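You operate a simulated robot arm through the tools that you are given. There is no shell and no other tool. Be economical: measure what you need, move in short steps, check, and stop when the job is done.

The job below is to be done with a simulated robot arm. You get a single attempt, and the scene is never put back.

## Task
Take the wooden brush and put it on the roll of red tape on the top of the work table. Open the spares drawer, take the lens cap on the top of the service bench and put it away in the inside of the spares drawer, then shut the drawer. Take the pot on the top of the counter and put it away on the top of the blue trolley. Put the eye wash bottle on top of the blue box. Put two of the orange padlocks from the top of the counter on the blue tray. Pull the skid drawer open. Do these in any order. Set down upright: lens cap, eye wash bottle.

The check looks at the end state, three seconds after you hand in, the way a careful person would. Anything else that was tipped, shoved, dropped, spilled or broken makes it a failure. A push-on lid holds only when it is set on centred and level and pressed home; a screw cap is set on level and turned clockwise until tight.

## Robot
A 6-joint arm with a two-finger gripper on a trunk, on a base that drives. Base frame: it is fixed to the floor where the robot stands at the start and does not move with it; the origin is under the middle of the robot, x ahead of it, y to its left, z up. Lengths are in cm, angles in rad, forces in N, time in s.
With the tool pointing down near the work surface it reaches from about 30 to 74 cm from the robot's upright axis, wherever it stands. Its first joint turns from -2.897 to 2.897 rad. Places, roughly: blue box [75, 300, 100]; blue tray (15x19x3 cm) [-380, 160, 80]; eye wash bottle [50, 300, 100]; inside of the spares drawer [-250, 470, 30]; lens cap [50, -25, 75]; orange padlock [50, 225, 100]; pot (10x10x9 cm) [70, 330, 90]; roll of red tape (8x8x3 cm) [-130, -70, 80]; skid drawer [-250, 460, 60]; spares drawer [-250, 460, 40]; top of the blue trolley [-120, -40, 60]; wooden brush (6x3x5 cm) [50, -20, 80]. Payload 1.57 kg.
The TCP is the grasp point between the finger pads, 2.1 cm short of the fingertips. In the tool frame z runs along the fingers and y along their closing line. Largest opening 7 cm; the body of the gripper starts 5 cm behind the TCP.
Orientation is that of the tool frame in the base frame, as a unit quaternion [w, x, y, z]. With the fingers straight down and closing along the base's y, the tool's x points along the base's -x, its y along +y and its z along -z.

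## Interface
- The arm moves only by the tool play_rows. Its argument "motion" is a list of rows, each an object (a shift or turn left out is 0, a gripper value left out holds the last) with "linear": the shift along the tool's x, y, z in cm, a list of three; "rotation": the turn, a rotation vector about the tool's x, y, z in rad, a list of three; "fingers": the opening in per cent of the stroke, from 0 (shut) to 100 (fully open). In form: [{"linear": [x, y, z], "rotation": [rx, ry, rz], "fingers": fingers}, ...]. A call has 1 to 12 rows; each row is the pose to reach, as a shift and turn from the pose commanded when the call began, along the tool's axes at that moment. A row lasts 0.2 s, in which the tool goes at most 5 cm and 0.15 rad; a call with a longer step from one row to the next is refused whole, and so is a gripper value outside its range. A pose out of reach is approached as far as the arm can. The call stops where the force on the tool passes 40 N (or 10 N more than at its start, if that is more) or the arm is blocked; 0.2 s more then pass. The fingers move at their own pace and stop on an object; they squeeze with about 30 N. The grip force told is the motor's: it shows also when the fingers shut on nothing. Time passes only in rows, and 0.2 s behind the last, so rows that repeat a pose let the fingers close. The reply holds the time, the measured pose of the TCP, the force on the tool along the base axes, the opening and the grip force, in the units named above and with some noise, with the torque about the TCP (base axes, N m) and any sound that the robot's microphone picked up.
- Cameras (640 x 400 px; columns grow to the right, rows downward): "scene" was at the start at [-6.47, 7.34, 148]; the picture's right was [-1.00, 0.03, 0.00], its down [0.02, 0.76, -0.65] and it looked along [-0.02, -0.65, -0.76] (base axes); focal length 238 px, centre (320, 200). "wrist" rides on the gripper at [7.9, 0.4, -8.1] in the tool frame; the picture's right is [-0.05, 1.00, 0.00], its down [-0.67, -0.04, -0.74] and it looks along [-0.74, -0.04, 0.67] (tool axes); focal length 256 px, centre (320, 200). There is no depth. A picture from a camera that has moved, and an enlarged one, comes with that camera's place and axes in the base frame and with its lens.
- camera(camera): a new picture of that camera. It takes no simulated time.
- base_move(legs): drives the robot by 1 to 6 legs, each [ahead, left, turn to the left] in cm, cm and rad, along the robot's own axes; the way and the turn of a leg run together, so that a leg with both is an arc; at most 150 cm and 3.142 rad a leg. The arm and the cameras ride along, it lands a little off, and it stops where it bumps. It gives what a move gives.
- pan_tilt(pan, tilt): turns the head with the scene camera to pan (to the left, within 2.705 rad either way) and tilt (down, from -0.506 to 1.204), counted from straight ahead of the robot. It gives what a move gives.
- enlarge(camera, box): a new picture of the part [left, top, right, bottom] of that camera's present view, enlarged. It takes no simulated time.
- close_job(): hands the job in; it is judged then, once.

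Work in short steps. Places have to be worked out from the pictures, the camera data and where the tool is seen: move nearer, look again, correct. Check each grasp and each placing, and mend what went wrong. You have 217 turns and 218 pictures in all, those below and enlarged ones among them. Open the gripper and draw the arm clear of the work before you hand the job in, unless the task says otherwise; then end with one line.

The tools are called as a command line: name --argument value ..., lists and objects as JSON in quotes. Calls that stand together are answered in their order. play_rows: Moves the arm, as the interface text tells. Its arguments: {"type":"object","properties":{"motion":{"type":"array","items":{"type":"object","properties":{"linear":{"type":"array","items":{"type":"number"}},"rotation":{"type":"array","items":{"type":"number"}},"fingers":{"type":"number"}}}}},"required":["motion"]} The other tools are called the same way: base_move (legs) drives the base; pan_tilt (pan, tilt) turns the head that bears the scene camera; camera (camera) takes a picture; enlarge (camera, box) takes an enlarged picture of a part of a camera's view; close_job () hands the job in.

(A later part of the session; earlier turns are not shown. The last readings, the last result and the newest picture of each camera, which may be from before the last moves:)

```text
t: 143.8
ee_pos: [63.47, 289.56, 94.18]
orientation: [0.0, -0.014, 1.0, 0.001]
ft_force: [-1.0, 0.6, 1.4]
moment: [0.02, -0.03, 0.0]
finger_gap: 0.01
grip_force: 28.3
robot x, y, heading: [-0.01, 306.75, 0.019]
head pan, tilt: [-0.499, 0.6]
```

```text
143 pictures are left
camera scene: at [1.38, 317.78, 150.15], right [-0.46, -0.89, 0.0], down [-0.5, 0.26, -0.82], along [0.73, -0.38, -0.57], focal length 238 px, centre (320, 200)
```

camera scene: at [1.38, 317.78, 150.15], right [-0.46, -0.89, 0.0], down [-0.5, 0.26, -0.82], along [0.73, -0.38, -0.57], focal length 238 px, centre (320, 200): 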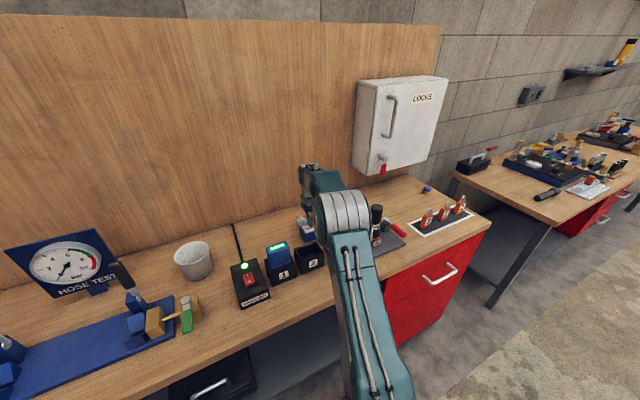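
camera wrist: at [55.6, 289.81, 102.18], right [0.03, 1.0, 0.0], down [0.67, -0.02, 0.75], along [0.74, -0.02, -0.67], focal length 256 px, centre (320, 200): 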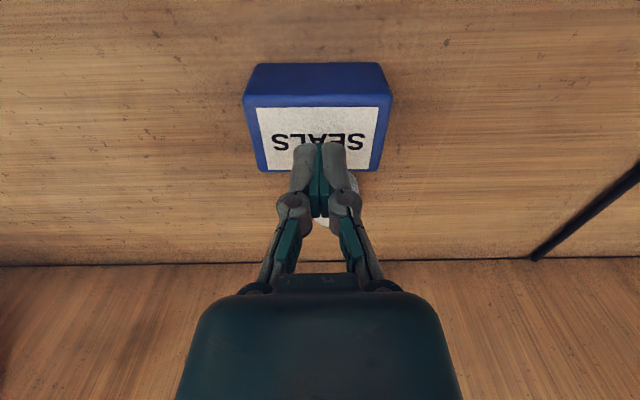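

The bottle seems to be just behind the fingers at the box's far edge. I raise straight up and look.

play_rows --motion '[{"linear": [0, 0, -4]}, {"linear": [0, 0, -8]}, {"linear": [3, 0, -12], "fingers": 85}]'

camera --camera "wrist"

```text
t: 144.6
ee_pos: [60.65, 289.55, 106.43]
orientation: [0.002, -0.011, 1.0, 0.001]
ft_force: [0.0, 0.1, -1.3]
moment: [-0.01, 0.02, 0.0]
finger_gap: 5.9
grip_force: 0.0
robot x, y, heading: [-0.71, 306.68, 0.018]
head pan, tilt: [-0.499, 0.6]
```

```text
142 pictures are left
camera wrist: at [52.61, 289.81, 114.47], right [0.03, 1.0, 0.0], down [0.66, -0.02, 0.75], along [0.75, -0.02, -0.67], focal length 256 px, centre (320, 200)
```

wrist: 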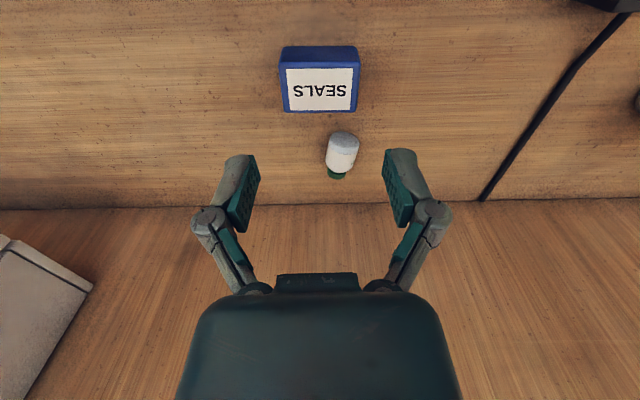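

The bottle lies on its side behind the box, base near x≈69.7, cap toward +x (≈76.7), y≈292. Plan: grasp it across y, pitch it upright over the free front edge of the counter, set it down there, then regrasp from above. First I raise the arm and reposition the base for reach.

play_rows --motion '[{"linear": [0, 3, -3]}, {"linear": [0, 7, -5]}, {"linear": [0, 11, -5]}, {"linear": [0, 14, -5]}]'

base_move --legs '[[3, -13, 0]]'

camera --camera "wrist"

```text
t: 145.6
ee_pos: [60.31, 303.69, 111.38]
orientation: [0.003, -0.011, 1.0, 0.0]
ft_force: [0.8, -0.3, 0.6]
moment: [-0.01, 0.01, -0.01]
finger_gap: 5.94
grip_force: 0.0
robot x, y, heading: [0.07, 306.64, 0.015]
head pan, tilt: [-0.499, 0.6]
```

```text
t: 146.9
ee_pos: [63.36, 291.23, 111.29]
orientation: [0.003, -0.012, 1.0, -0.001]
ft_force: [1.1, 0.5, 0.1]
moment: [0.0, -0.01, -0.01]
finger_gap: 5.96
grip_force: 0.0
robot x, y, heading: [3.28, 293.89, 0.023]
head pan, tilt: [-0.499, 0.6]
```

```text
141 pictures are left
camera wrist: at [55.5, 291.45, 119.42], right [0.03, 1.0, 0.0], down [0.66, -0.02, 0.75], along [0.75, -0.02, -0.66], focal length 256 px, centre (320, 200)
```

wrist: 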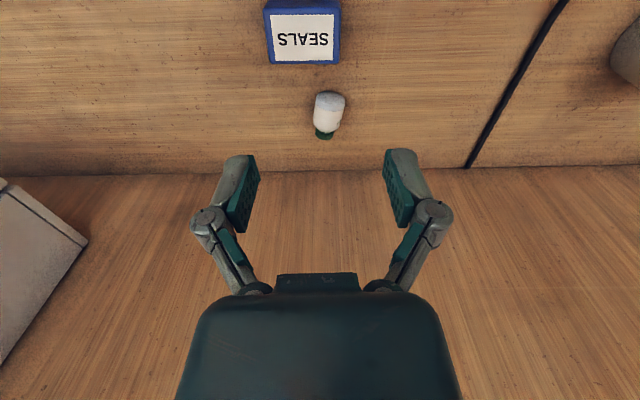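

Bottle body centre confirmed at [72.3,292.1]. I descend over it with a small yaw alignment and grasp.

play_rows --motion '[{"linear": [-3, 0.3, 3.5], "rotation": [0, 0, 0.05]}, {"linear": [-6, 0.5, 7], "rotation": [0, 0, 0.1]}, {"linear": [-8.9, 0.7, 10.5], "rotation": [0, 0, 0.1]}, {"linear": [-8.9, 0.7, 15], "rotation": [0, 0, 0.1]}, {"linear": [-8.9, 0.7, 19], "rotation": [0, 0, 0.1]}, {"linear": [-8.9, 0.7, 21.4], "rotation": [0, 0, 0.1]}]'

camera --camera "wrist"

```text
t: 148.3
ee_pos: [72.39, 291.82, 90.11]
orientation: [0.003, 0.037, 0.999, 0.002]
ft_force: [-0.8, 0.2, 0.0]
moment: [-0.01, 0.0, 0.0]
finger_gap: 5.95
grip_force: 0.0
robot x, y, heading: [3.05, 294.34, 0.019]
head pan, tilt: [-0.499, 0.6]
```

```text
140 pictures are left
camera wrist: at [64.49, 292.83, 98.1], right [0.13, 0.99, 0.0], down [0.66, -0.09, 0.75], along [0.74, -0.09, -0.66], focal length 256 px, centre (320, 200)
```

wrist: 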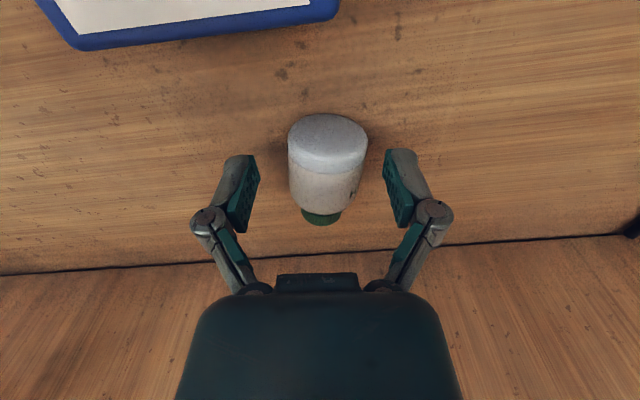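

Well aligned. I lower slightly and close, then lift.

play_rows --motion '[{"linear": [0, 0, 0.4]}, {"linear": [0, 0, 0.4], "fingers": 0}, {"linear": [0, 0, 0.4]}, {"linear": [0, 0, 0.4]}, {"linear": [0, 0, -2]}, {"linear": [0, 0, -6]}, {"linear": [2, 0, -10]}, {"linear": [6, 0, -13]}]'

camera --camera "wrist"

```text
t: 150.1
ee_pos: [66.43, 291.98, 102.97]
orientation: [0.001, 0.038, 0.999, 0.002]
ft_force: [0.8, 0.6, -1.9]
moment: [0.0, 0.02, 0.0]
finger_gap: 3.73
grip_force: 30.1
robot x, y, heading: [2.9, 294.04, 0.024]
head pan, tilt: [-0.499, 0.6]
```

```text
139 pictures are left
camera wrist: at [58.47, 292.9, 110.96], right [0.13, 0.99, 0.01], down [0.66, -0.09, 0.75], along [0.74, -0.09, -0.67], focal length 256 px, centre (320, 200)
```

wrist: 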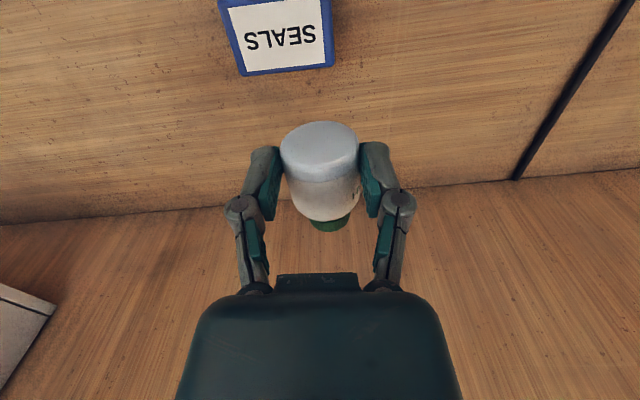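

Held firmly. I raise, drive back and left to the free counter stretch near y≈318, then pitch the tool forward to bring the bottle upright.

play_rows --motion '[{"linear": [0, 0, -4]}, {"linear": [0, 0, -8]}, {"linear": [0, 0, -11], "rotation": [0, 0, -0.08]}]'

base_move --legs '[[-28, 0, 0], [0, 25, 0]]'

play_rows --motion '[{"rotation": [0, -0.15, 0]}, {"rotation": [0, -0.3, 0]}, {"rotation": [0, -0.45, 0]}, {"rotation": [0, -0.6, 0]}, {"rotation": [0, -0.75, 0]}, {"rotation": [0, -0.9, 0]}, {"rotation": [0, -1.05, 0]}, {"rotation": [0, -1.2, 0]}, {"rotation": [0, -1.35, 0]}, {"rotation": [0, -1.5, 0]}, {"rotation": [0, -1.571, 0]}]'

pan_tilt --pan 0.0 --tilt 0.75

camera --camera "scene"

camera --camera "wrist"

```text
t: 150.9
ee_pos: [66.39, 291.83, 113.85]
orientation: [0.002, -0.003, 1.0, 0.002]
ft_force: [0.1, 0.3, -1.0]
moment: [-0.01, -0.01, -0.01]
finger_gap: 3.75
grip_force: 29.9
robot x, y, heading: [3.24, 294.36, 0.025]
head pan, tilt: [-0.499, 0.6]
```

```text
t: 154.3
ee_pos: [38.24, 315.13, 113.92]
orientation: [0.003, -0.003, 1.0, 0.005]
ft_force: [0.2, 0.1, -0.8]
moment: [0.01, 0.02, 0.0]
finger_gap: 3.71
grip_force: 29.8
robot x, y, heading: [-25.41, 317.71, 0.025]
head pan, tilt: [-0.499, 0.6]
```

```text
t: 156.7
ee_pos: [37.42, 313.14, 113.56]
orientation: [0.704, -0.042, 0.709, 0.015]
ft_force: [1.3, -6.8, 1.5]
moment: [0.08, 0.12, 0.38]
finger_gap: 3.67
grip_force: 29.9
out of reach, approached as far as the arm can: row 8, 9, 10, 11
robot x, y, heading: [-24.98, 317.79, 0.022]
head pan, tilt: [-0.499, 0.6]
```

```text
t: 157.6
ee_pos: [37.29, 313.24, 113.46]
orientation: [0.702, -0.046, 0.711, 0.015]
ft_force: [0.7, -0.6, -1.6]
moment: [-0.02, 0.04, -0.02]
finger_gap: 3.67
grip_force: 29.6
robot x, y, heading: [-25.0, 317.96, 0.022]
head pan, tilt: [0.0, 0.75]
```

```text
138 pictures are left
camera scene: at [-23.28, 333.36, 148.85], right [0.02, -1.0, 0.0], down [-0.68, -0.02, -0.73], along [0.73, 0.02, -0.68], focal length 238 px, centre (320, 200)
```

scene: 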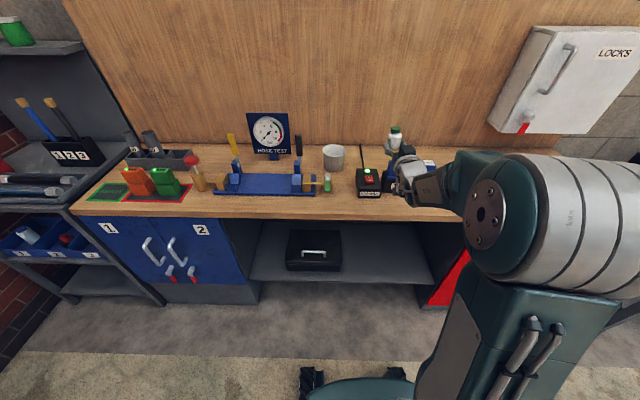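

```text
137 pictures are left
camera wrist: at [29.14, 312.64, 105.62], right [-0.09, 1.0, 0.01], down [-0.73, -0.07, 0.68], along [0.68, 0.05, 0.74], focal length 256 px, centre (320, 200)
```

wrist: 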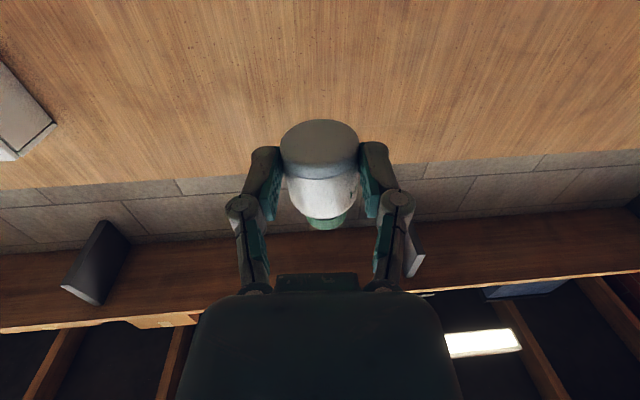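

The bottle is upright in a horizontal gripper. I shift the base left/ahead to the free front strip (y≈321, x≈40) and lower to just above the counter.

base_move --legs '[[3, 8, 0]]'

play_rows --motion '[{"linear": [4.5, 0, 0]}, {"linear": [9, 0, 0]}, {"linear": [13.5, 0, 0]}, {"linear": [17.5, 0, 0]}, {"linear": [20, 0, 0]}]'

enlarge --camera "scene" --box '[280, 130, 440, 230]'

```text
t: 158.7
ee_pos: [40.33, 317.92, 113.48]
orientation: [0.706, -0.004, 0.708, 0.017]
ft_force: [-0.3, -1.6, -1.3]
moment: [-0.03, 0.03, 0.1]
finger_gap: 3.67
grip_force: 29.6
robot x, y, heading: [-21.84, 325.13, 0.02]
head pan, tilt: [0.0, 0.75]
```

```text
t: 159.9
ee_pos: [40.74, 317.15, 94.58]
orientation: [0.704, -0.006, 0.709, 0.028]
ft_force: [0.6, 0.4, -1.1]
moment: [0.05, 0.0, 0.01]
finger_gap: 3.65
grip_force: 29.9
out of reach, approached as far as the arm can: row 1, 2, 3, 4, 5
robot x, y, heading: [-22.34, 325.6, 0.023]
head pan, tilt: [0.0, 0.75]
```

```text
4.00 times, centred on (360, 180) of scene
camera zoom: at [-20.39, 340.74, 148.84], right [0.02, -1.0, 0.0], down [-0.68, -0.02, -0.73], along [0.73, 0.02, -0.68], focal length 954 px, centre (160, 280)
```

zoom: 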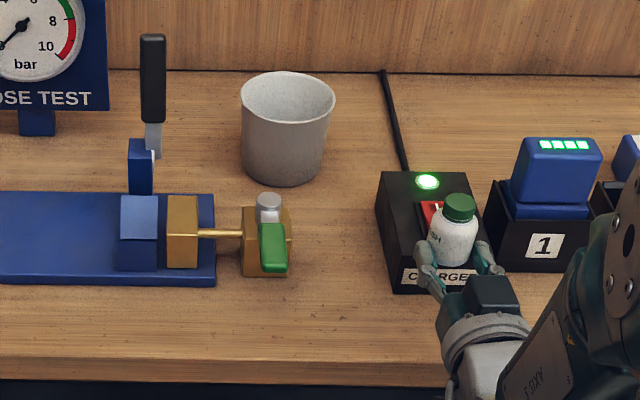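

The charger front is at x≈44.7 just ahead of the bottle; I shift the base left 6 cm for clearance, then lower in small steps until contact.

base_move --legs '[[0, 5, 0]]'

play_rows --motion '[{"linear": [1.5, 0, 0]}, {"linear": [2.5, 0, 0]}, {"linear": [3.1, 0, 0]}, {"linear": [3.6, 0, 0]}, {"linear": [4.1, 0, 0]}]'

enlarge --camera "scene" --box '[280, 130, 440, 230]'

```text
t: 160.8
ee_pos: [40.63, 319.35, 94.42]
orientation: [0.704, 0.001, 0.709, 0.032]
ft_force: [0.0, -2.4, -0.7]
moment: [0.01, 0.05, 0.1]
finger_gap: 3.62
grip_force: 30.3
robot x, y, heading: [-22.34, 329.07, 0.022]
head pan, tilt: [0.0, 0.75]
```

```text
t: 162.0
ee_pos: [40.99, 321.04, 90.87]
orientation: [0.703, -0.001, 0.71, 0.032]
ft_force: [-0.3, 0.9, 0.0]
moment: [0.01, 0.04, 0.04]
finger_gap: 3.6
grip_force: 30.2
out of reach, approached as far as the arm can: row 3, 4, 5
robot x, y, heading: [-22.24, 329.61, 0.02]
head pan, tilt: [0.0, 0.75]
```

```text
4.00 times, centred on (360, 180) of scene
camera zoom: at [-20.48, 345.25, 148.8], right [0.02, -1.0, 0.0], down [-0.68, -0.02, -0.73], along [0.73, 0.01, -0.68], focal length 954 px, centre (160, 280)
```

zoom: 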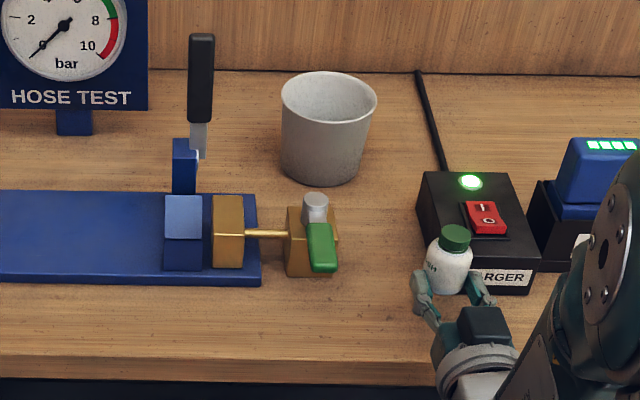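

Still no contact (z 90.9). I continue down in 0.3 cm steps.

play_rows --motion '[{"linear": [0.5, 0, 0]}, {"linear": [0.9, 0, 0]}, {"linear": [1.2, 0, 0]}]'

```text
t: 162.8
ee_pos: [41.37, 320.78, 90.02]
orientation: [0.704, -0.001, 0.71, 0.032]
ft_force: [0.1, 0.0, -0.8]
moment: [0.03, 0.01, 0.02]
finger_gap: 3.61
grip_force: 30.2
out of reach, approached as far as the arm can: row 1, 2, 3
robot x, y, heading: [-22.62, 329.4, 0.019]
head pan, tilt: [0.0, 0.75]
```

No contact yet; continue.

play_rows --motion '[{"linear": [0.4, 0, 0]}, {"linear": [0.8, 0, 0]}, {"linear": [1.2, 0, 0]}]'

enlarge --camera "scene" --box '[360, 160, 440, 210]'

```text
t: 163.6
ee_pos: [41.75, 320.68, 89.21]
orientation: [0.704, -0.001, 0.709, 0.033]
ft_force: [-34.1, 6.5, 10.1]
moment: [-0.05, -0.3, 0.04]
finger_gap: 3.64
grip_force: 29.9
out of reach, approached as far as the arm can: row 1, 2, 3
robot x, y, heading: [-22.64, 329.22, 0.022]
head pan, tilt: [0.0, 0.75]
```

```text
8.00 times, centred on (400, 185) of scene
camera zoom: at [-20.84, 344.81, 148.84], right [0.02, -1.0, 0.0], down [-0.68, -0.02, -0.73], along [0.73, 0.01, -0.68], focal length 1908 px, centre (-320, 320)
```

zoom: 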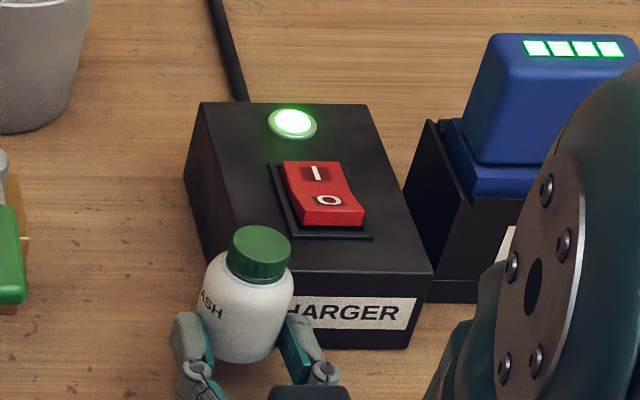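

The −34 N in x says the bottle touches the charger front. I back the base 2 cm and left 3 cm, then check.

base_move --legs '[[-2.5, 0, 0], [0, 3, 0]]'

enlarge --camera "scene" --box '[360, 160, 440, 210]'

```text
t: 164.8
ee_pos: [39.35, 321.54, 89.01]
orientation: [0.703, 0.006, 0.71, 0.035]
ft_force: [0.8, -1.2, -0.8]
moment: [-0.03, 0.04, 0.09]
finger_gap: 3.66
grip_force: 30.0
robot x, y, heading: [-25.2, 331.79, 0.02]
head pan, tilt: [0.0, 0.75]
```

```text
8.00 times, centred on (400, 185) of scene
camera zoom: at [-22.98, 345.72, 148.98], right [0.02, -1.0, -0.01], down [-0.68, -0.01, -0.73], along [0.73, 0.02, -0.68], focal length 1908 px, centre (-320, 320)
```

zoom: 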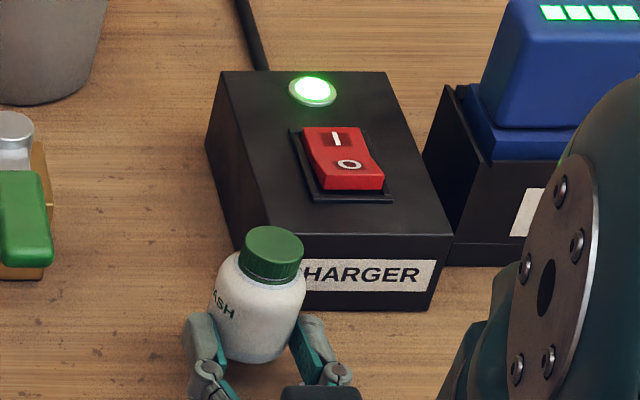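

Clear again, charger looks undisturbed. I keep lowering.

play_rows --motion '[{"linear": [0.4, 0, -0.3]}, {"linear": [0.8, 0, -0.6]}, {"linear": [1.2, 0, -0.8]}]'

enlarge --camera "scene" --box '[340, 150, 440, 212]'

```text
t: 165.7
ee_pos: [38.36, 321.7, 87.88]
orientation: [0.704, 0.004, 0.71, 0.035]
ft_force: [1.0, -1.3, 0.5]
moment: [0.0, 0.01, 0.06]
finger_gap: 3.65
grip_force: 29.5
robot x, y, heading: [-24.87, 331.46, 0.022]
head pan, tilt: [0.0, 0.75]
```

```text
6.40 times, centred on (390, 181) of scene
camera zoom: at [-22.99, 346.18, 148.91], right [0.02, -1.0, 0.0], down [-0.68, -0.01, -0.73], along [0.73, 0.02, -0.68], focal length 1526 px, centre (-128, 322)
```

zoom: 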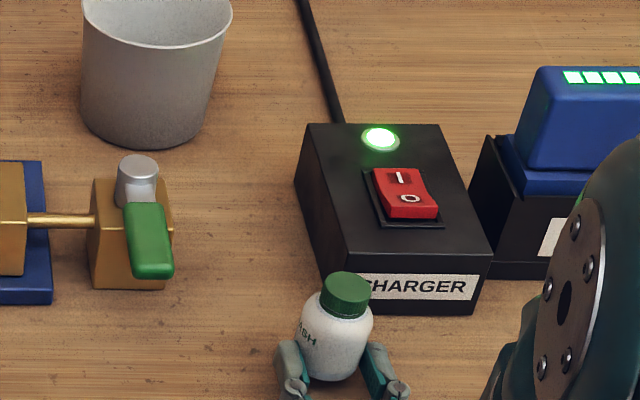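

Using the wrist image, the bottle base is only ~0.75 cm below the TCP and its axis ~1.5 cm ahead, so contact should come near z≈87.3. I move 1 cm inward and lower in small steps.

play_rows --motion '[{"linear": [0, 0, 1]}, {"linear": [0.2, 0, 1]}, {"linear": [0.4, 0, 1]}, {"linear": [0.6, 0, 1]}, {"linear": [0.8, 0, 1]}]'

enlarge --camera "scene" --box '[340, 150, 440, 212]'

```text
t: 166.8
ee_pos: [39.46, 322.57, 87.29]
orientation: [0.704, 0.003, 0.71, 0.034]
ft_force: [-0.4, -0.1, -1.2]
moment: [0.0, 0.02, 0.02]
finger_gap: 3.61
grip_force: 29.6
robot x, y, heading: [-25.02, 331.71, 0.019]
head pan, tilt: [0.0, 0.75]
```

```text
6.40 times, centred on (390, 181) of scene
camera zoom: at [-23.02, 347.09, 148.84], right [0.02, -1.0, 0.0], down [-0.68, -0.02, -0.73], along [0.73, 0.02, -0.68], focal length 1526 px, centre (-128, 322)
```

zoom: 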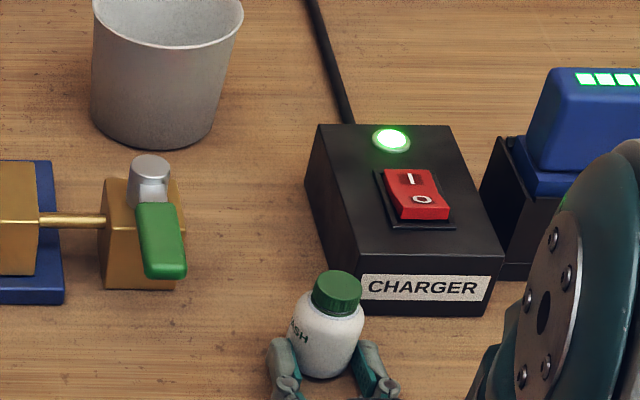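

Still no contact; continue down with small steps.

play_rows --motion '[{"linear": [0.25, 0, 0]}, {"linear": [0.5, 0, 0]}, {"linear": [0.75, 0, 0]}, {"linear": [1.0, 0, 0]}, {"linear": [1.25, 0, 0]}]'

```text
t: 167.9
ee_pos: [39.7, 322.47, 86.94]
orientation: [0.71, 0.004, 0.704, 0.033]
ft_force: [-5.6, 0.2, 9.4]
moment: [-0.16, 0.07, -0.1]
finger_gap: 3.65
grip_force: 29.8
robot x, y, heading: [-24.79, 331.57, 0.025]
head pan, tilt: [0.0, 0.75]
stopped in row 5: the force on the tool passed its limit at 44 N (the readings are from after the stop); the commanded pose is now the measured one
```

Contact. I check visually before opening.

enlarge --camera "scene" --box '[340, 150, 440, 212]'

camera --camera "wrist"

```text
6.40 times, centred on (390, 181) of scene
camera zoom: at [-23.15, 346.99, 148.86], right [0.02, -1.0, 0.0], down [-0.68, -0.01, -0.73], along [0.73, 0.02, -0.68], focal length 1526 px, centre (-128, 322)
```

zoom: 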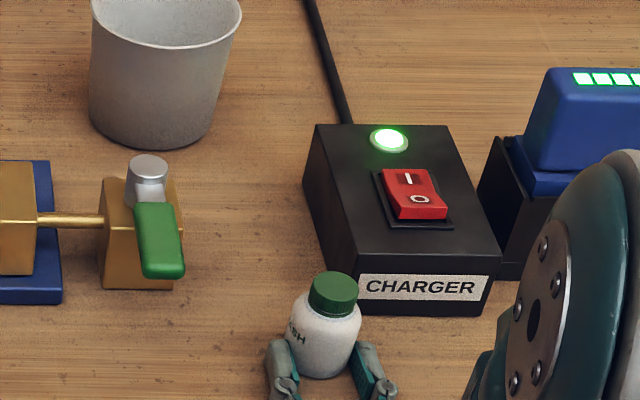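

```text
129 pictures are left
camera wrist: at [31.6, 322.93, 78.91], right [-0.04, 0.99, 0.1], down [-0.75, -0.1, 0.66], along [0.66, -0.05, 0.75], focal length 256 px, centre (320, 200)
```

wrist: 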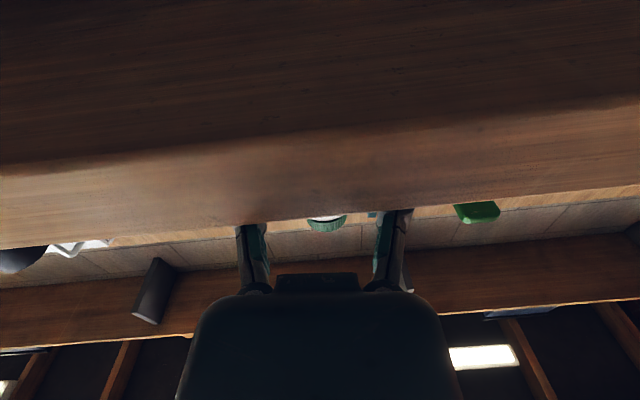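

Everything suggests the bottle base is at the counter. I open the fingers and let it settle.

play_rows --motion '[{"fingers": 60}, {"fingers": 85}, {"fingers": 85}]'

enlarge --camera "scene" --box '[340, 150, 440, 212]'

```text
t: 168.7
ee_pos: [39.68, 322.54, 86.9]
orientation: [0.71, 0.002, 0.704, 0.034]
ft_force: [7.5, 11.5, 19.3]
moment: [-0.57, 0.35, -0.1]
finger_gap: 5.16
grip_force: 0.2
robot x, y, heading: [-24.66, 331.8, 0.023]
head pan, tilt: [0.0, 0.75]
```

```text
6.40 times, centred on (390, 181) of scene
camera zoom: at [-23.1, 347.25, 148.83], right [0.02, -1.0, 0.0], down [-0.68, -0.02, -0.73], along [0.73, 0.01, -0.68], focal length 1526 px, centre (-128, 322)
```

zoom: 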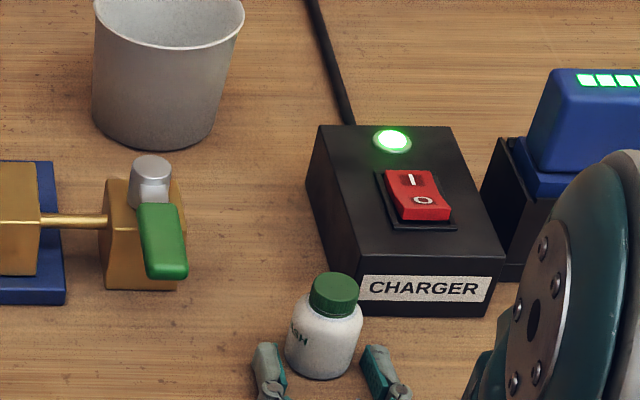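

The bottle stands upright on the counter. I ease up slightly and withdraw straight back, then return the tool to vertical.

play_rows --motion '[{"linear": [-0.4, 0, 0]}, {"linear": [-0.4, 0, -2]}, {"linear": [-0.4, 0, -4.5]}, {"linear": [-1, 0, -7.5]}]'

base_move --legs '[[-10, 0, 0]]'

enlarge --camera "scene" --box '[320, 140, 440, 215]'

```text
t: 169.7
ee_pos: [33.1, 321.34, 88.29]
orientation: [0.707, 0.011, 0.706, 0.043]
ft_force: [-0.1, -0.1, 0.0]
moment: [0.01, 0.01, 0.02]
finger_gap: 5.96
grip_force: 0.0
out of reach, approached as far as the arm can: row 3, 4
robot x, y, heading: [-24.8, 331.81, 0.026]
head pan, tilt: [0.0, 0.75]
```

```text
t: 170.9
ee_pos: [23.18, 321.12, 88.45]
orientation: [0.707, 0.008, 0.706, 0.044]
ft_force: [-0.2, -0.1, -0.1]
moment: [-0.02, 0.02, 0.03]
finger_gap: 5.95
grip_force: 0.1
robot x, y, heading: [-34.92, 331.26, 0.02]
head pan, tilt: [0.0, 0.75]
```

```text
5.33 times, centred on (380, 178) of scene
camera zoom: at [-33.03, 346.74, 148.85], right [0.02, -1.0, 0.0], down [-0.68, -0.01, -0.73], along [0.73, 0.02, -0.68], focal length 1272 px, centre (0, 320)
```

zoom: 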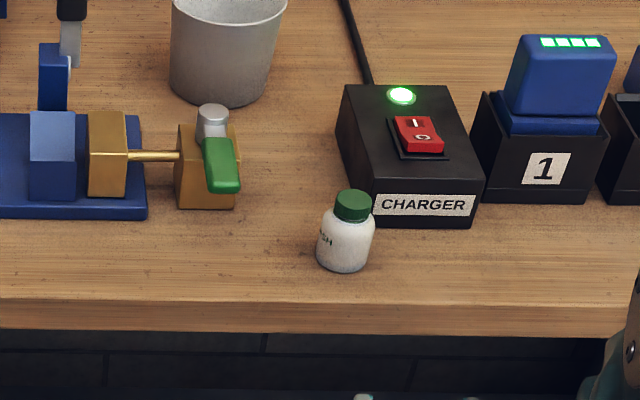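

The bottle stands at ≈[41,322] and the charger is in place. I bring the tool back to pointing down while rising.

play_rows --motion '[{"linear": [-2, 0, 0], "rotation": [0, 0.15, 0]}, {"linear": [-4, 0, 0], "rotation": [0, 0.3, 0]}, {"linear": [-6, 0, 0], "rotation": [0, 0.45, 0]}, {"linear": [-8, 0, 0], "rotation": [0, 0.6, 0]}, {"linear": [-10, 0, 0], "rotation": [0, 0.75, 0]}, {"linear": [-13, 0, 0], "rotation": [0, 0.9, 0]}, {"linear": [-16, 0, 0], "rotation": [0, 1.05, 0]}, {"linear": [-18, 0, 0], "rotation": [0, 1.2, 0]}, {"linear": [-20, 0, 0], "rotation": [0, 1.35, 0]}, {"linear": [-20, 0, 0], "rotation": [0, 1.5, 0]}, {"linear": [-20, 0, 0], "rotation": [0, 1.571, 0]}]'

camera --camera "wrist"

```text
t: 173.3
ee_pos: [23.11, 319.7, 108.44]
orientation: [0.0, -0.024, 0.999, 0.037]
ft_force: [-0.2, 0.1, -0.1]
moment: [0.0, -0.04, 0.01]
finger_gap: 5.95
grip_force: 0.1
robot x, y, heading: [-34.55, 331.62, 0.024]
head pan, tilt: [0.0, 0.75]
```

```text
126 pictures are left
camera wrist: at [15.13, 319.14, 116.49], right [0.0, 1.0, 0.07], down [0.67, -0.06, 0.74], along [0.74, 0.05, -0.67], focal length 256 px, centre (320, 200)
```

wrist: 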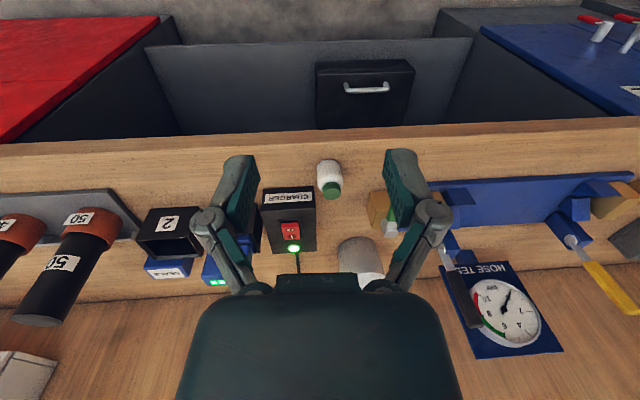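

A small tool roll (0.074 rad) remains; I correct it, rise, and drive to a stance reaching both the bottle and the SEALS box.

play_rows --motion '[{"linear": [0, 0, -4], "rotation": [0.074, 0, 0]}]'

base_move --legs '[[0, -22, 0], [34, 0, 0]]'

```text
t: 173.7
ee_pos: [23.05, 319.55, 112.28]
orientation: [0.001, -0.025, 1.0, 0.0]
ft_force: [0.1, -0.1, -0.1]
moment: [0.03, 0.0, 0.01]
finger_gap: 5.95
grip_force: 0.0
robot x, y, heading: [-34.98, 331.47, 0.021]
head pan, tilt: [0.0, 0.75]
```

```text
t: 177.2
ee_pos: [57.53, 297.76, 112.22]
orientation: [0.002, -0.023, 1.0, 0.002]
ft_force: [-0.3, -0.6, 0.0]
moment: [0.05, 0.01, -0.03]
finger_gap: 5.94
grip_force: 0.0
robot x, y, heading: [-0.24, 310.2, 0.016]
head pan, tilt: [0.0, 0.75]
```

Now I move over the bottle and look.

play_rows --motion '[{"linear": [2.7, 4, 0]}, {"linear": [5.4, 8, 0]}, {"linear": [8.1, 12, 0]}, {"linear": [10.8, 16, 0]}, {"linear": [13.5, 20, 0]}, {"linear": [15.5, 23.5, 1]}, {"linear": [16.5, 25.4, 5]}, {"linear": [16.5, 25.4, 9.5]}]'

camera --camera "wrist"

```text
t: 179.0
ee_pos: [39.68, 322.57, 102.89]
orientation: [0.002, -0.024, 1.0, 0.0]
ft_force: [-0.8, -0.1, 0.3]
moment: [0.0, -0.01, 0.02]
finger_gap: 5.95
grip_force: 0.0
robot x, y, heading: [-0.44, 310.0, 0.022]
head pan, tilt: [0.0, 0.75]
```

```text
125 pictures are left
camera wrist: at [31.81, 322.63, 110.87], right [0.01, 1.0, 0.0], down [0.66, 0.0, 0.75], along [0.75, -0.01, -0.66], focal length 256 px, centre (320, 200)
```

wrist: 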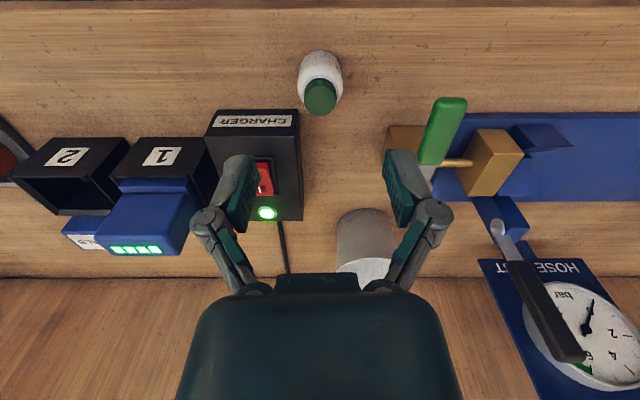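

The bottle is ≈[40.9,322.5]. I descend lower this time (z≈89) for a grip on the straight body.

play_rows --motion '[{"linear": [-1.2, 0, 3]}, {"linear": [-1.2, 0, 7.5]}, {"linear": [-1.2, 0, 11.5]}, {"linear": [-1.2, 0, 13.8]}, {"linear": [-1.2, 0, 13.8], "fingers": 0}, {"linear": [-1.2, 0, 13.8]}, {"linear": [-1.2, 0, 13.8]}]'

camera --camera "wrist"

```text
t: 180.6
ee_pos: [41.26, 322.65, 89.18]
orientation: [0.002, -0.024, 1.0, 0.0]
ft_force: [1.0, 0.8, 3.4]
moment: [-0.01, -0.08, 0.06]
finger_gap: 3.67
grip_force: 29.1
robot x, y, heading: [-0.34, 310.09, 0.013]
head pan, tilt: [0.0, 0.75]
```

```text
124 pictures are left
camera wrist: at [33.21, 322.68, 97.09], right [0.01, 1.0, 0.0], down [0.66, 0.0, 0.75], along [0.75, 0.0, -0.66], focal length 256 px, centre (320, 200)
```

wrist: 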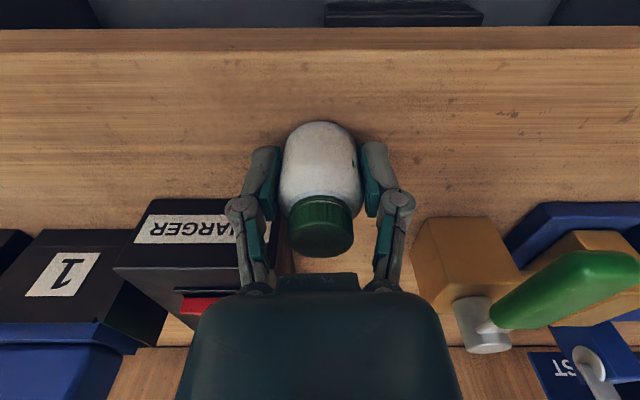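

Solid grip. I lift to z≈107 and carry over the boxes to the SEALS box.

play_rows --motion '[{"linear": [0, 0, -4.5]}, {"linear": [0, 0, -9]}, {"linear": [0, 0, -13.5]}, {"linear": [0, 0, -18]}, {"linear": [-2.6, -4.2, -18]}, {"linear": [-5.2, -8.4, -18]}, {"linear": [-7.8, -12.6, -18]}, {"linear": [-10.4, -16.8, -18]}, {"linear": [-13, -21, -18]}, {"linear": [-15.6, -25.2, -18]}, {"linear": [-18.2, -29.4, -18]}, {"linear": [-20.9, -33.5, -18]}]'

camera --camera "wrist"

```text
t: 183.2
ee_pos: [63.41, 289.93, 107.16]
orientation: [0.001, -0.023, 1.0, 0.002]
ft_force: [0.6, 0.2, 0.1]
moment: [0.0, -0.04, 0.03]
finger_gap: 3.67
grip_force: 29.8
robot x, y, heading: [-0.15, 309.88, 0.016]
head pan, tilt: [0.0, 0.75]
```

```text
123 pictures are left
camera wrist: at [55.38, 290.03, 115.18], right [0.01, 1.0, 0.0], down [0.67, -0.01, 0.75], along [0.75, 0.0, -0.67], focal length 256 px, centre (320, 200)
```

wrist: 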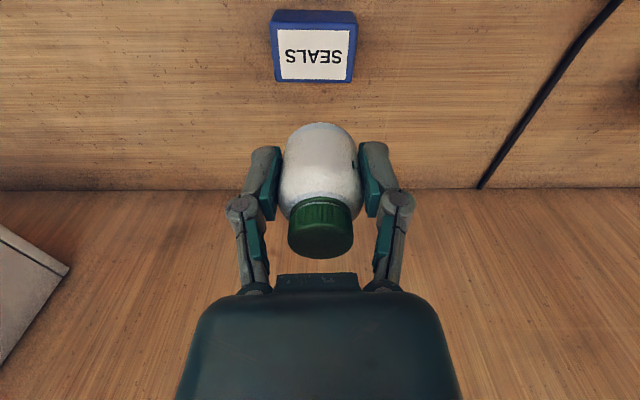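

Aligned within 0.5 cm. I correct and descend to z≈94.6, just above expected contact.

play_rows --motion '[{"linear": [-0.5, -0.4, 4]}, {"linear": [-0.5, -0.4, 8.5]}, {"linear": [-0.5, -0.4, 11.5]}, {"linear": [-0.5, -0.4, 12.5]}]'

camera --camera "wrist"

```text
t: 184.2
ee_pos: [64.05, 289.74, 94.67]
orientation: [0.001, -0.024, 1.0, 0.0]
ft_force: [0.9, 0.6, -1.2]
moment: [-0.03, 0.01, 0.01]
finger_gap: 3.64
grip_force: 29.7
robot x, y, heading: [-0.51, 310.18, 0.019]
head pan, tilt: [0.0, 0.75]
```

```text
122 pictures are left
camera wrist: at [56.02, 289.75, 102.62], right [0.01, 1.0, 0.0], down [0.66, -0.01, 0.75], along [0.75, 0.0, -0.66], focal length 256 px, centre (320, 200)
```

wrist: 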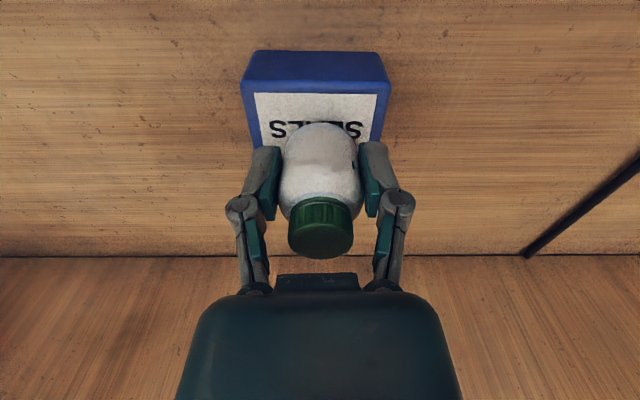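

Bottle footprint fits the box top. Creep down with 0.25 cm steps.

play_rows --motion '[{"linear": [0.1, -0.1, 0.25]}, {"linear": [0.1, -0.1, 0.5]}]'

play_rows --motion '[{"linear": [0, 0, 0.2]}, {"linear": [0, 0, 0.4]}]'

```text
t: 184.8
ee_pos: [63.84, 289.72, 94.02]
orientation: [0.002, -0.024, 1.0, 0.002]
ft_force: [-0.3, 0.2, -1.0]
moment: [0.0, -0.01, 0.07]
finger_gap: 3.66
grip_force: 30.0
robot x, y, heading: [-0.79, 309.92, 0.021]
head pan, tilt: [0.0, 0.75]
```

```text
t: 185.4
ee_pos: [63.9, 289.6, 93.66]
orientation: [0.002, -0.024, 1.0, 0.001]
ft_force: [-0.4, 0.0, -1.1]
moment: [0.02, -0.02, 0.04]
finger_gap: 3.69
grip_force: 29.6
robot x, y, heading: [-0.23, 310.0, 0.02]
head pan, tilt: [0.0, 0.75]
```

No contact yet at 93.7; continue in the same small steps.

play_rows --motion '[{"linear": [0, 0, 0.2]}, {"linear": [0, 0, 0.4]}]'

play_rows --motion '[{"linear": [0, 0, 0.2]}, {"linear": [0, 0, 0.3]}]'

```text
t: 186.0
ee_pos: [63.85, 289.48, 93.44]
orientation: [0.003, -0.023, 1.0, 0.001]
ft_force: [-3.3, -0.6, 12.0]
moment: [-0.01, 0.09, -0.01]
finger_gap: 3.67
grip_force: 29.8
robot x, y, heading: [-0.04, 310.1, 0.019]
head pan, tilt: [0.0, 0.75]
```

```text
t: 186.6
ee_pos: [63.96, 289.58, 93.31]
orientation: [0.005, -0.024, 1.0, -0.001]
ft_force: [2.7, -2.1, 27.1]
moment: [-0.08, -0.21, 0.05]
finger_gap: 3.73
grip_force: 29.7
robot x, y, heading: [-0.44, 310.26, 0.019]
head pan, tilt: [0.0, 0.75]
```

Contact made. I ease the press, open and rise straight up.

play_rows --motion '[{"linear": [0, 0, -0.4]}, {"linear": [0, 0, -0.4], "fingers": 65}, {"linear": [0, 0, -0.4], "fingers": 78}, {"linear": [0, 0, -2]}, {"linear": [0, 0, -5]}, {"linear": [0, 0, -9]}, {"linear": [0, 0, -13]}]'

camera --camera "wrist"

```text
t: 188.2
ee_pos: [63.84, 289.64, 105.98]
orientation: [0.0, -0.024, 1.0, 0.001]
ft_force: [0.4, -0.6, -0.6]
moment: [-0.03, 0.0, -0.01]
finger_gap: 5.45
grip_force: 0.0
robot x, y, heading: [-0.58, 310.13, 0.021]
head pan, tilt: [0.0, 0.75]
```

```text
121 pictures are left
camera wrist: at [55.89, 289.61, 114.06], right [0.01, 1.0, 0.0], down [0.67, -0.01, 0.75], along [0.75, 0.0, -0.67], focal length 256 px, centre (320, 200)
```

wrist: 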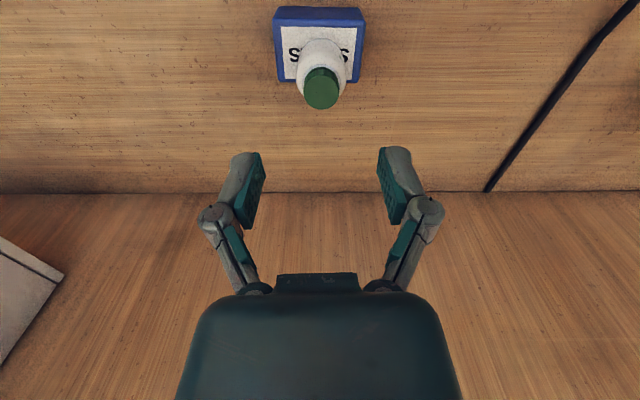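

The eye wash bottle stands upright on the SEALS box — done. Now to the pot: I move the camera to view it.

play_rows --motion '[{"linear": [0, 0, -4.5]}, {"linear": [1.5, 4.6, -6]}, {"linear": [3, 9.2, -6]}, {"linear": [4.5, 13.8, -6]}, {"linear": [6, 18.4, -6]}, {"linear": [7.5, 23, -6]}, {"linear": [9, 27.6, -6]}, {"linear": [10.5, 32.2, -6]}, {"linear": [12.1, 36.5, -6], "fingers": 100}]'

camera --camera "wrist"

```text
refused: row 2 steps farther than a row can; nothing moved
```

```text
120 pictures are left
camera wrist: at [55.89, 289.61, 114.06], right [0.01, 1.0, 0.0], down [0.67, -0.01, 0.75], along [0.75, 0.0, -0.67], focal length 256 px, centre (320, 200)
```

wrist: 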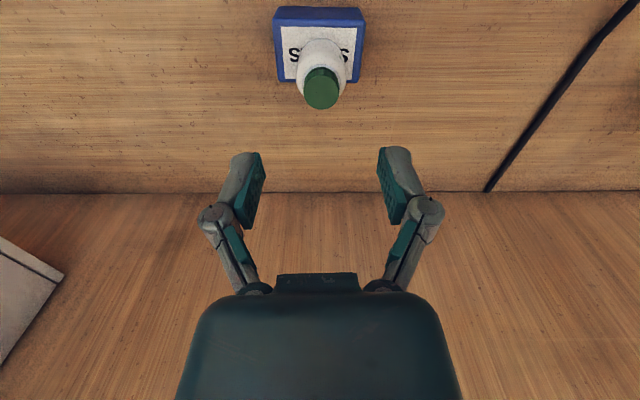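

Second step too long; resend with smaller steps.

play_rows --motion '[{"linear": [0, 0, -4.5]}, {"linear": [1.4, 4.3, -6]}, {"linear": [2.9, 8.8, -6]}, {"linear": [4.4, 13.4, -6]}, {"linear": [5.9, 18, -6]}, {"linear": [7.4, 22.6, -6]}, {"linear": [8.9, 27.2, -6]}, {"linear": [10.4, 31.8, -6]}, {"linear": [12.1, 36.4, -6], "fingers": 100}]'

camera --camera "wrist"

```text
t: 190.2
ee_pos: [49.99, 325.62, 111.83]
orientation: [0.002, -0.023, 1.0, 0.0]
ft_force: [0.2, -0.6, 0.5]
moment: [0.01, 0.0, -0.03]
finger_gap: 6.97
grip_force: 0.1
robot x, y, heading: [-0.3, 310.43, 0.015]
head pan, tilt: [0.0, 0.75]
```

```text
119 pictures are left
camera wrist: at [42.05, 325.63, 119.99], right [0.01, 1.0, 0.0], down [0.66, 0.0, 0.75], along [0.75, -0.01, -0.66], focal length 256 px, centre (320, 200)
```

wrist: 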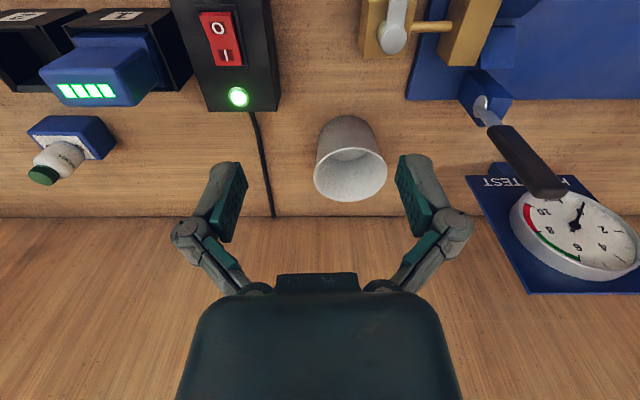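

Pot rim centre ≈[65.2,329.2], rim z≈95.3, diameter ≈9.6: too wide to span, so I'll pinch the rim wall on its −y side (y≈324.6). I hover above first.

play_rows --motion '[{"linear": [-4.5, -0.5, 1]}, {"linear": [-9, -1, 2.5]}, {"linear": [-13, -1.5, 5]}, {"linear": [-15.15, -1.7, 8.5]}, {"linear": [-15.15, -1.7, 11]}]'

camera --camera "wrist"

```text
t: 191.4
ee_pos: [65.42, 324.5, 101.15]
orientation: [0.002, -0.023, 1.0, -0.001]
ft_force: [0.8, 0.5, 0.4]
moment: [-0.02, -0.05, 0.01]
finger_gap: 6.97
grip_force: 0.0
robot x, y, heading: [-0.34, 310.44, 0.017]
head pan, tilt: [0.0, 0.75]
```

```text
118 pictures are left
camera wrist: at [57.41, 324.58, 109.13], right [0.01, 1.0, 0.0], down [0.66, 0.0, 0.75], along [0.75, 0.0, -0.66], focal length 256 px, centre (320, 200)
```

wrist: 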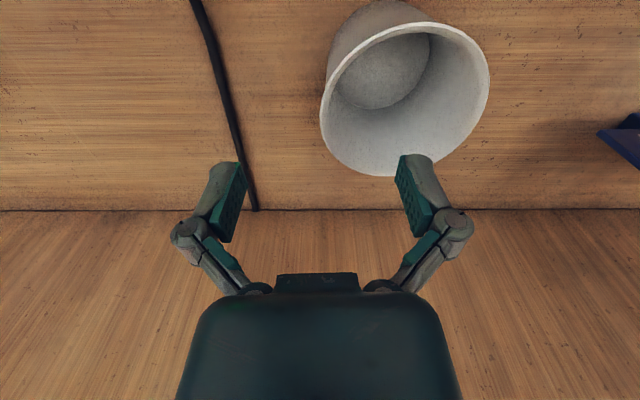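

Alignment is good: rim's −y wall is at y≈324.4 under the TCP. I descend 7 cm and close on the wall.

play_rows --motion '[{"linear": [0.4, 0.1, 3]}, {"linear": [0.4, 0.1, 5.5]}, {"linear": [0.4, 0.1, 7.2]}, {"linear": [0.4, 0.1, 7.2], "fingers": 0}, {"linear": [0.4, 0.1, 7.2]}, {"linear": [0.4, 0.1, 7.2]}, {"linear": [0.4, 0.1, 7.2]}]'

camera --camera "wrist"

```text
t: 193.0
ee_pos: [64.97, 324.58, 93.93]
orientation: [0.004, -0.022, 1.0, 0.0]
ft_force: [1.9, -0.3, 15.9]
moment: [0.93, 0.33, -0.01]
finger_gap: 0.58
grip_force: 30.0
robot x, y, heading: [-0.17, 310.13, 0.015]
head pan, tilt: [0.0, 0.75]
```

```text
117 pictures are left
camera wrist: at [56.98, 324.6, 101.96], right [0.01, 1.0, 0.0], down [0.66, -0.01, 0.75], along [0.75, 0.0, -0.66], focal length 256 px, centre (320, 200)
```

wrist: 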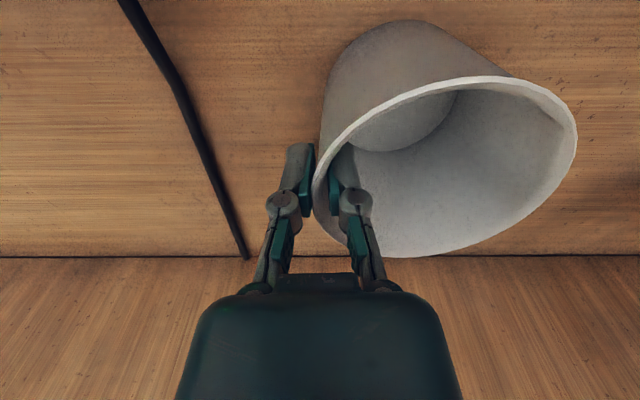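

The rim wall is pinched (gap 0.58). I lift straight up and check.

play_rows --motion '[{"linear": [0, 0, -1]}, {"linear": [0, 0, -3]}, {"linear": [0, 0, -7]}, {"linear": [0, 0, -11.5]}, {"linear": [0, 0, -16]}, {"linear": [4, 0, -18]}]'

camera --camera "wrist"

camera --camera "scene"

```text
t: 194.4
ee_pos: [60.66, 324.15, 111.83]
orientation: [0.001, -0.022, 1.0, 0.0]
ft_force: [1.3, 0.3, -2.4]
moment: [-0.05, 0.02, 0.0]
finger_gap: 0.6
grip_force: 30.2
robot x, y, heading: [-0.37, 310.02, 0.016]
head pan, tilt: [0.0, 0.75]
```

```text
116 pictures are left
camera wrist: at [52.74, 324.32, 119.86], right [0.01, 1.0, 0.0], down [0.67, -0.01, 0.75], along [0.75, -0.01, -0.67], focal length 256 px, centre (320, 200)
```

wrist: 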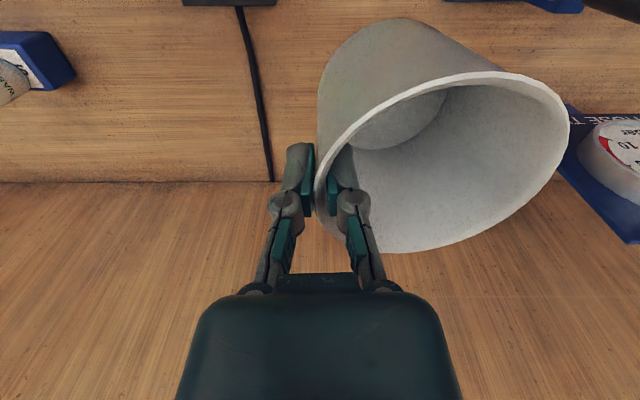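

```text
115 pictures are left
camera scene: at [1.48, 325.49, 148.84], right [0.02, -1.0, 0.0], down [-0.68, -0.01, -0.73], along [0.73, 0.01, -0.68], focal length 238 px, centre (320, 200)
```

scene: 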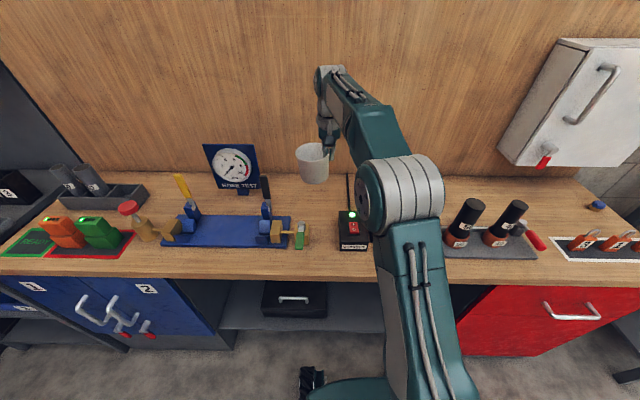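

The pot is held. I retract the arm, back away, and drive toward the trolley: strafe to y≈60, turn to face −x, keeping clear of its handle.

play_rows --motion '[{"linear": [4.5, 0, 0]}, {"linear": [9, 0, 0]}, {"linear": [13.5, -2, 0]}, {"linear": [15, -6, 0]}]'

base_move --legs '[[-40, 0, 0], [0, -130, 0], [0, -120, 0], [0, 0, 3.12], [-20, 0, 0], [0, 80, 0]]'

pan_tilt --pan 0.0 --tilt 0.8

camera --camera "scene"

camera --camera "wrist"

```text
t: 195.4
ee_pos: [46.19, 317.49, 111.78]
orientation: [0.002, -0.023, 1.0, 0.002]
ft_force: [0.7, -0.1, -0.3]
moment: [-0.07, 0.04, -0.02]
finger_gap: 0.58
grip_force: 30.4
robot x, y, heading: [-0.58, 310.07, 0.017]
head pan, tilt: [0.0, 0.75]
```

```text
t: 222.2
ee_pos: [-60.73, -29.53, 111.59]
orientation: [0.001, 1.0, 0.029, -0.002]
ft_force: [-0.5, 0.4, -1.6]
moment: [0.07, 0.04, 0.04]
finger_gap: 0.63
grip_force: 30.4
robot x, y, heading: [-14.34, -21.59, -3.112]
head pan, tilt: [0.0, 0.75]
```

```text
t: 222.8
ee_pos: [-60.79, -29.46, 111.73]
orientation: [0.0, 1.0, 0.029, -0.001]
ft_force: [-0.2, 0.3, 0.0]
moment: [0.05, 0.02, 0.0]
finger_gap: 0.6
grip_force: 30.3
robot x, y, heading: [-14.19, -21.26, -3.113]
head pan, tilt: [0.0, 0.799]
```

```text
114 pictures are left
camera scene: at [-16.22, -37.16, 148.45], right [-0.03, 1.0, 0.0], down [0.72, 0.02, -0.7], along [-0.7, -0.02, -0.72], focal length 238 px, centre (320, 200)
```

scene: 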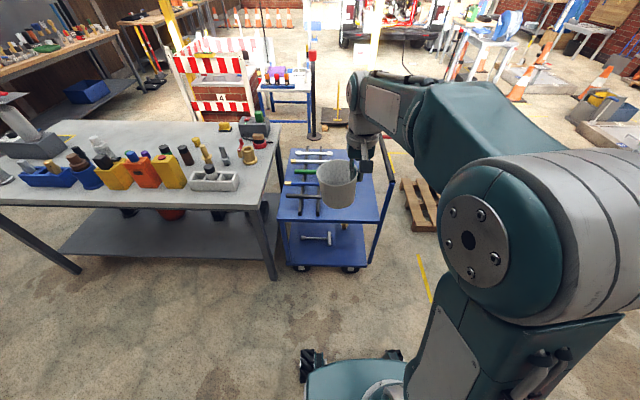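

```text
113 pictures are left
camera wrist: at [-52.8, -29.46, 119.79], right [0.0, -1.0, 0.0], down [-0.66, 0.0, 0.75], along [-0.75, 0.0, -0.66], focal length 256 px, centre (320, 200)
```

wrist: 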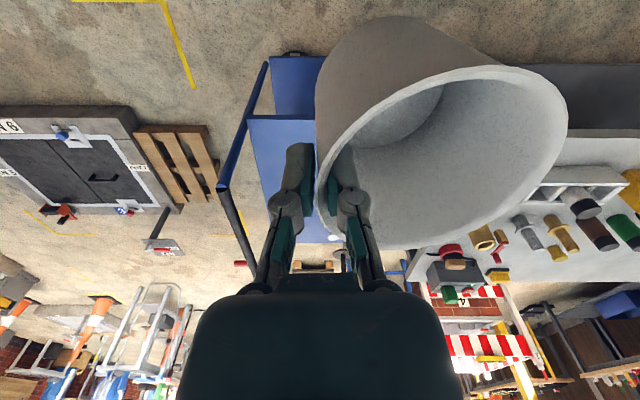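

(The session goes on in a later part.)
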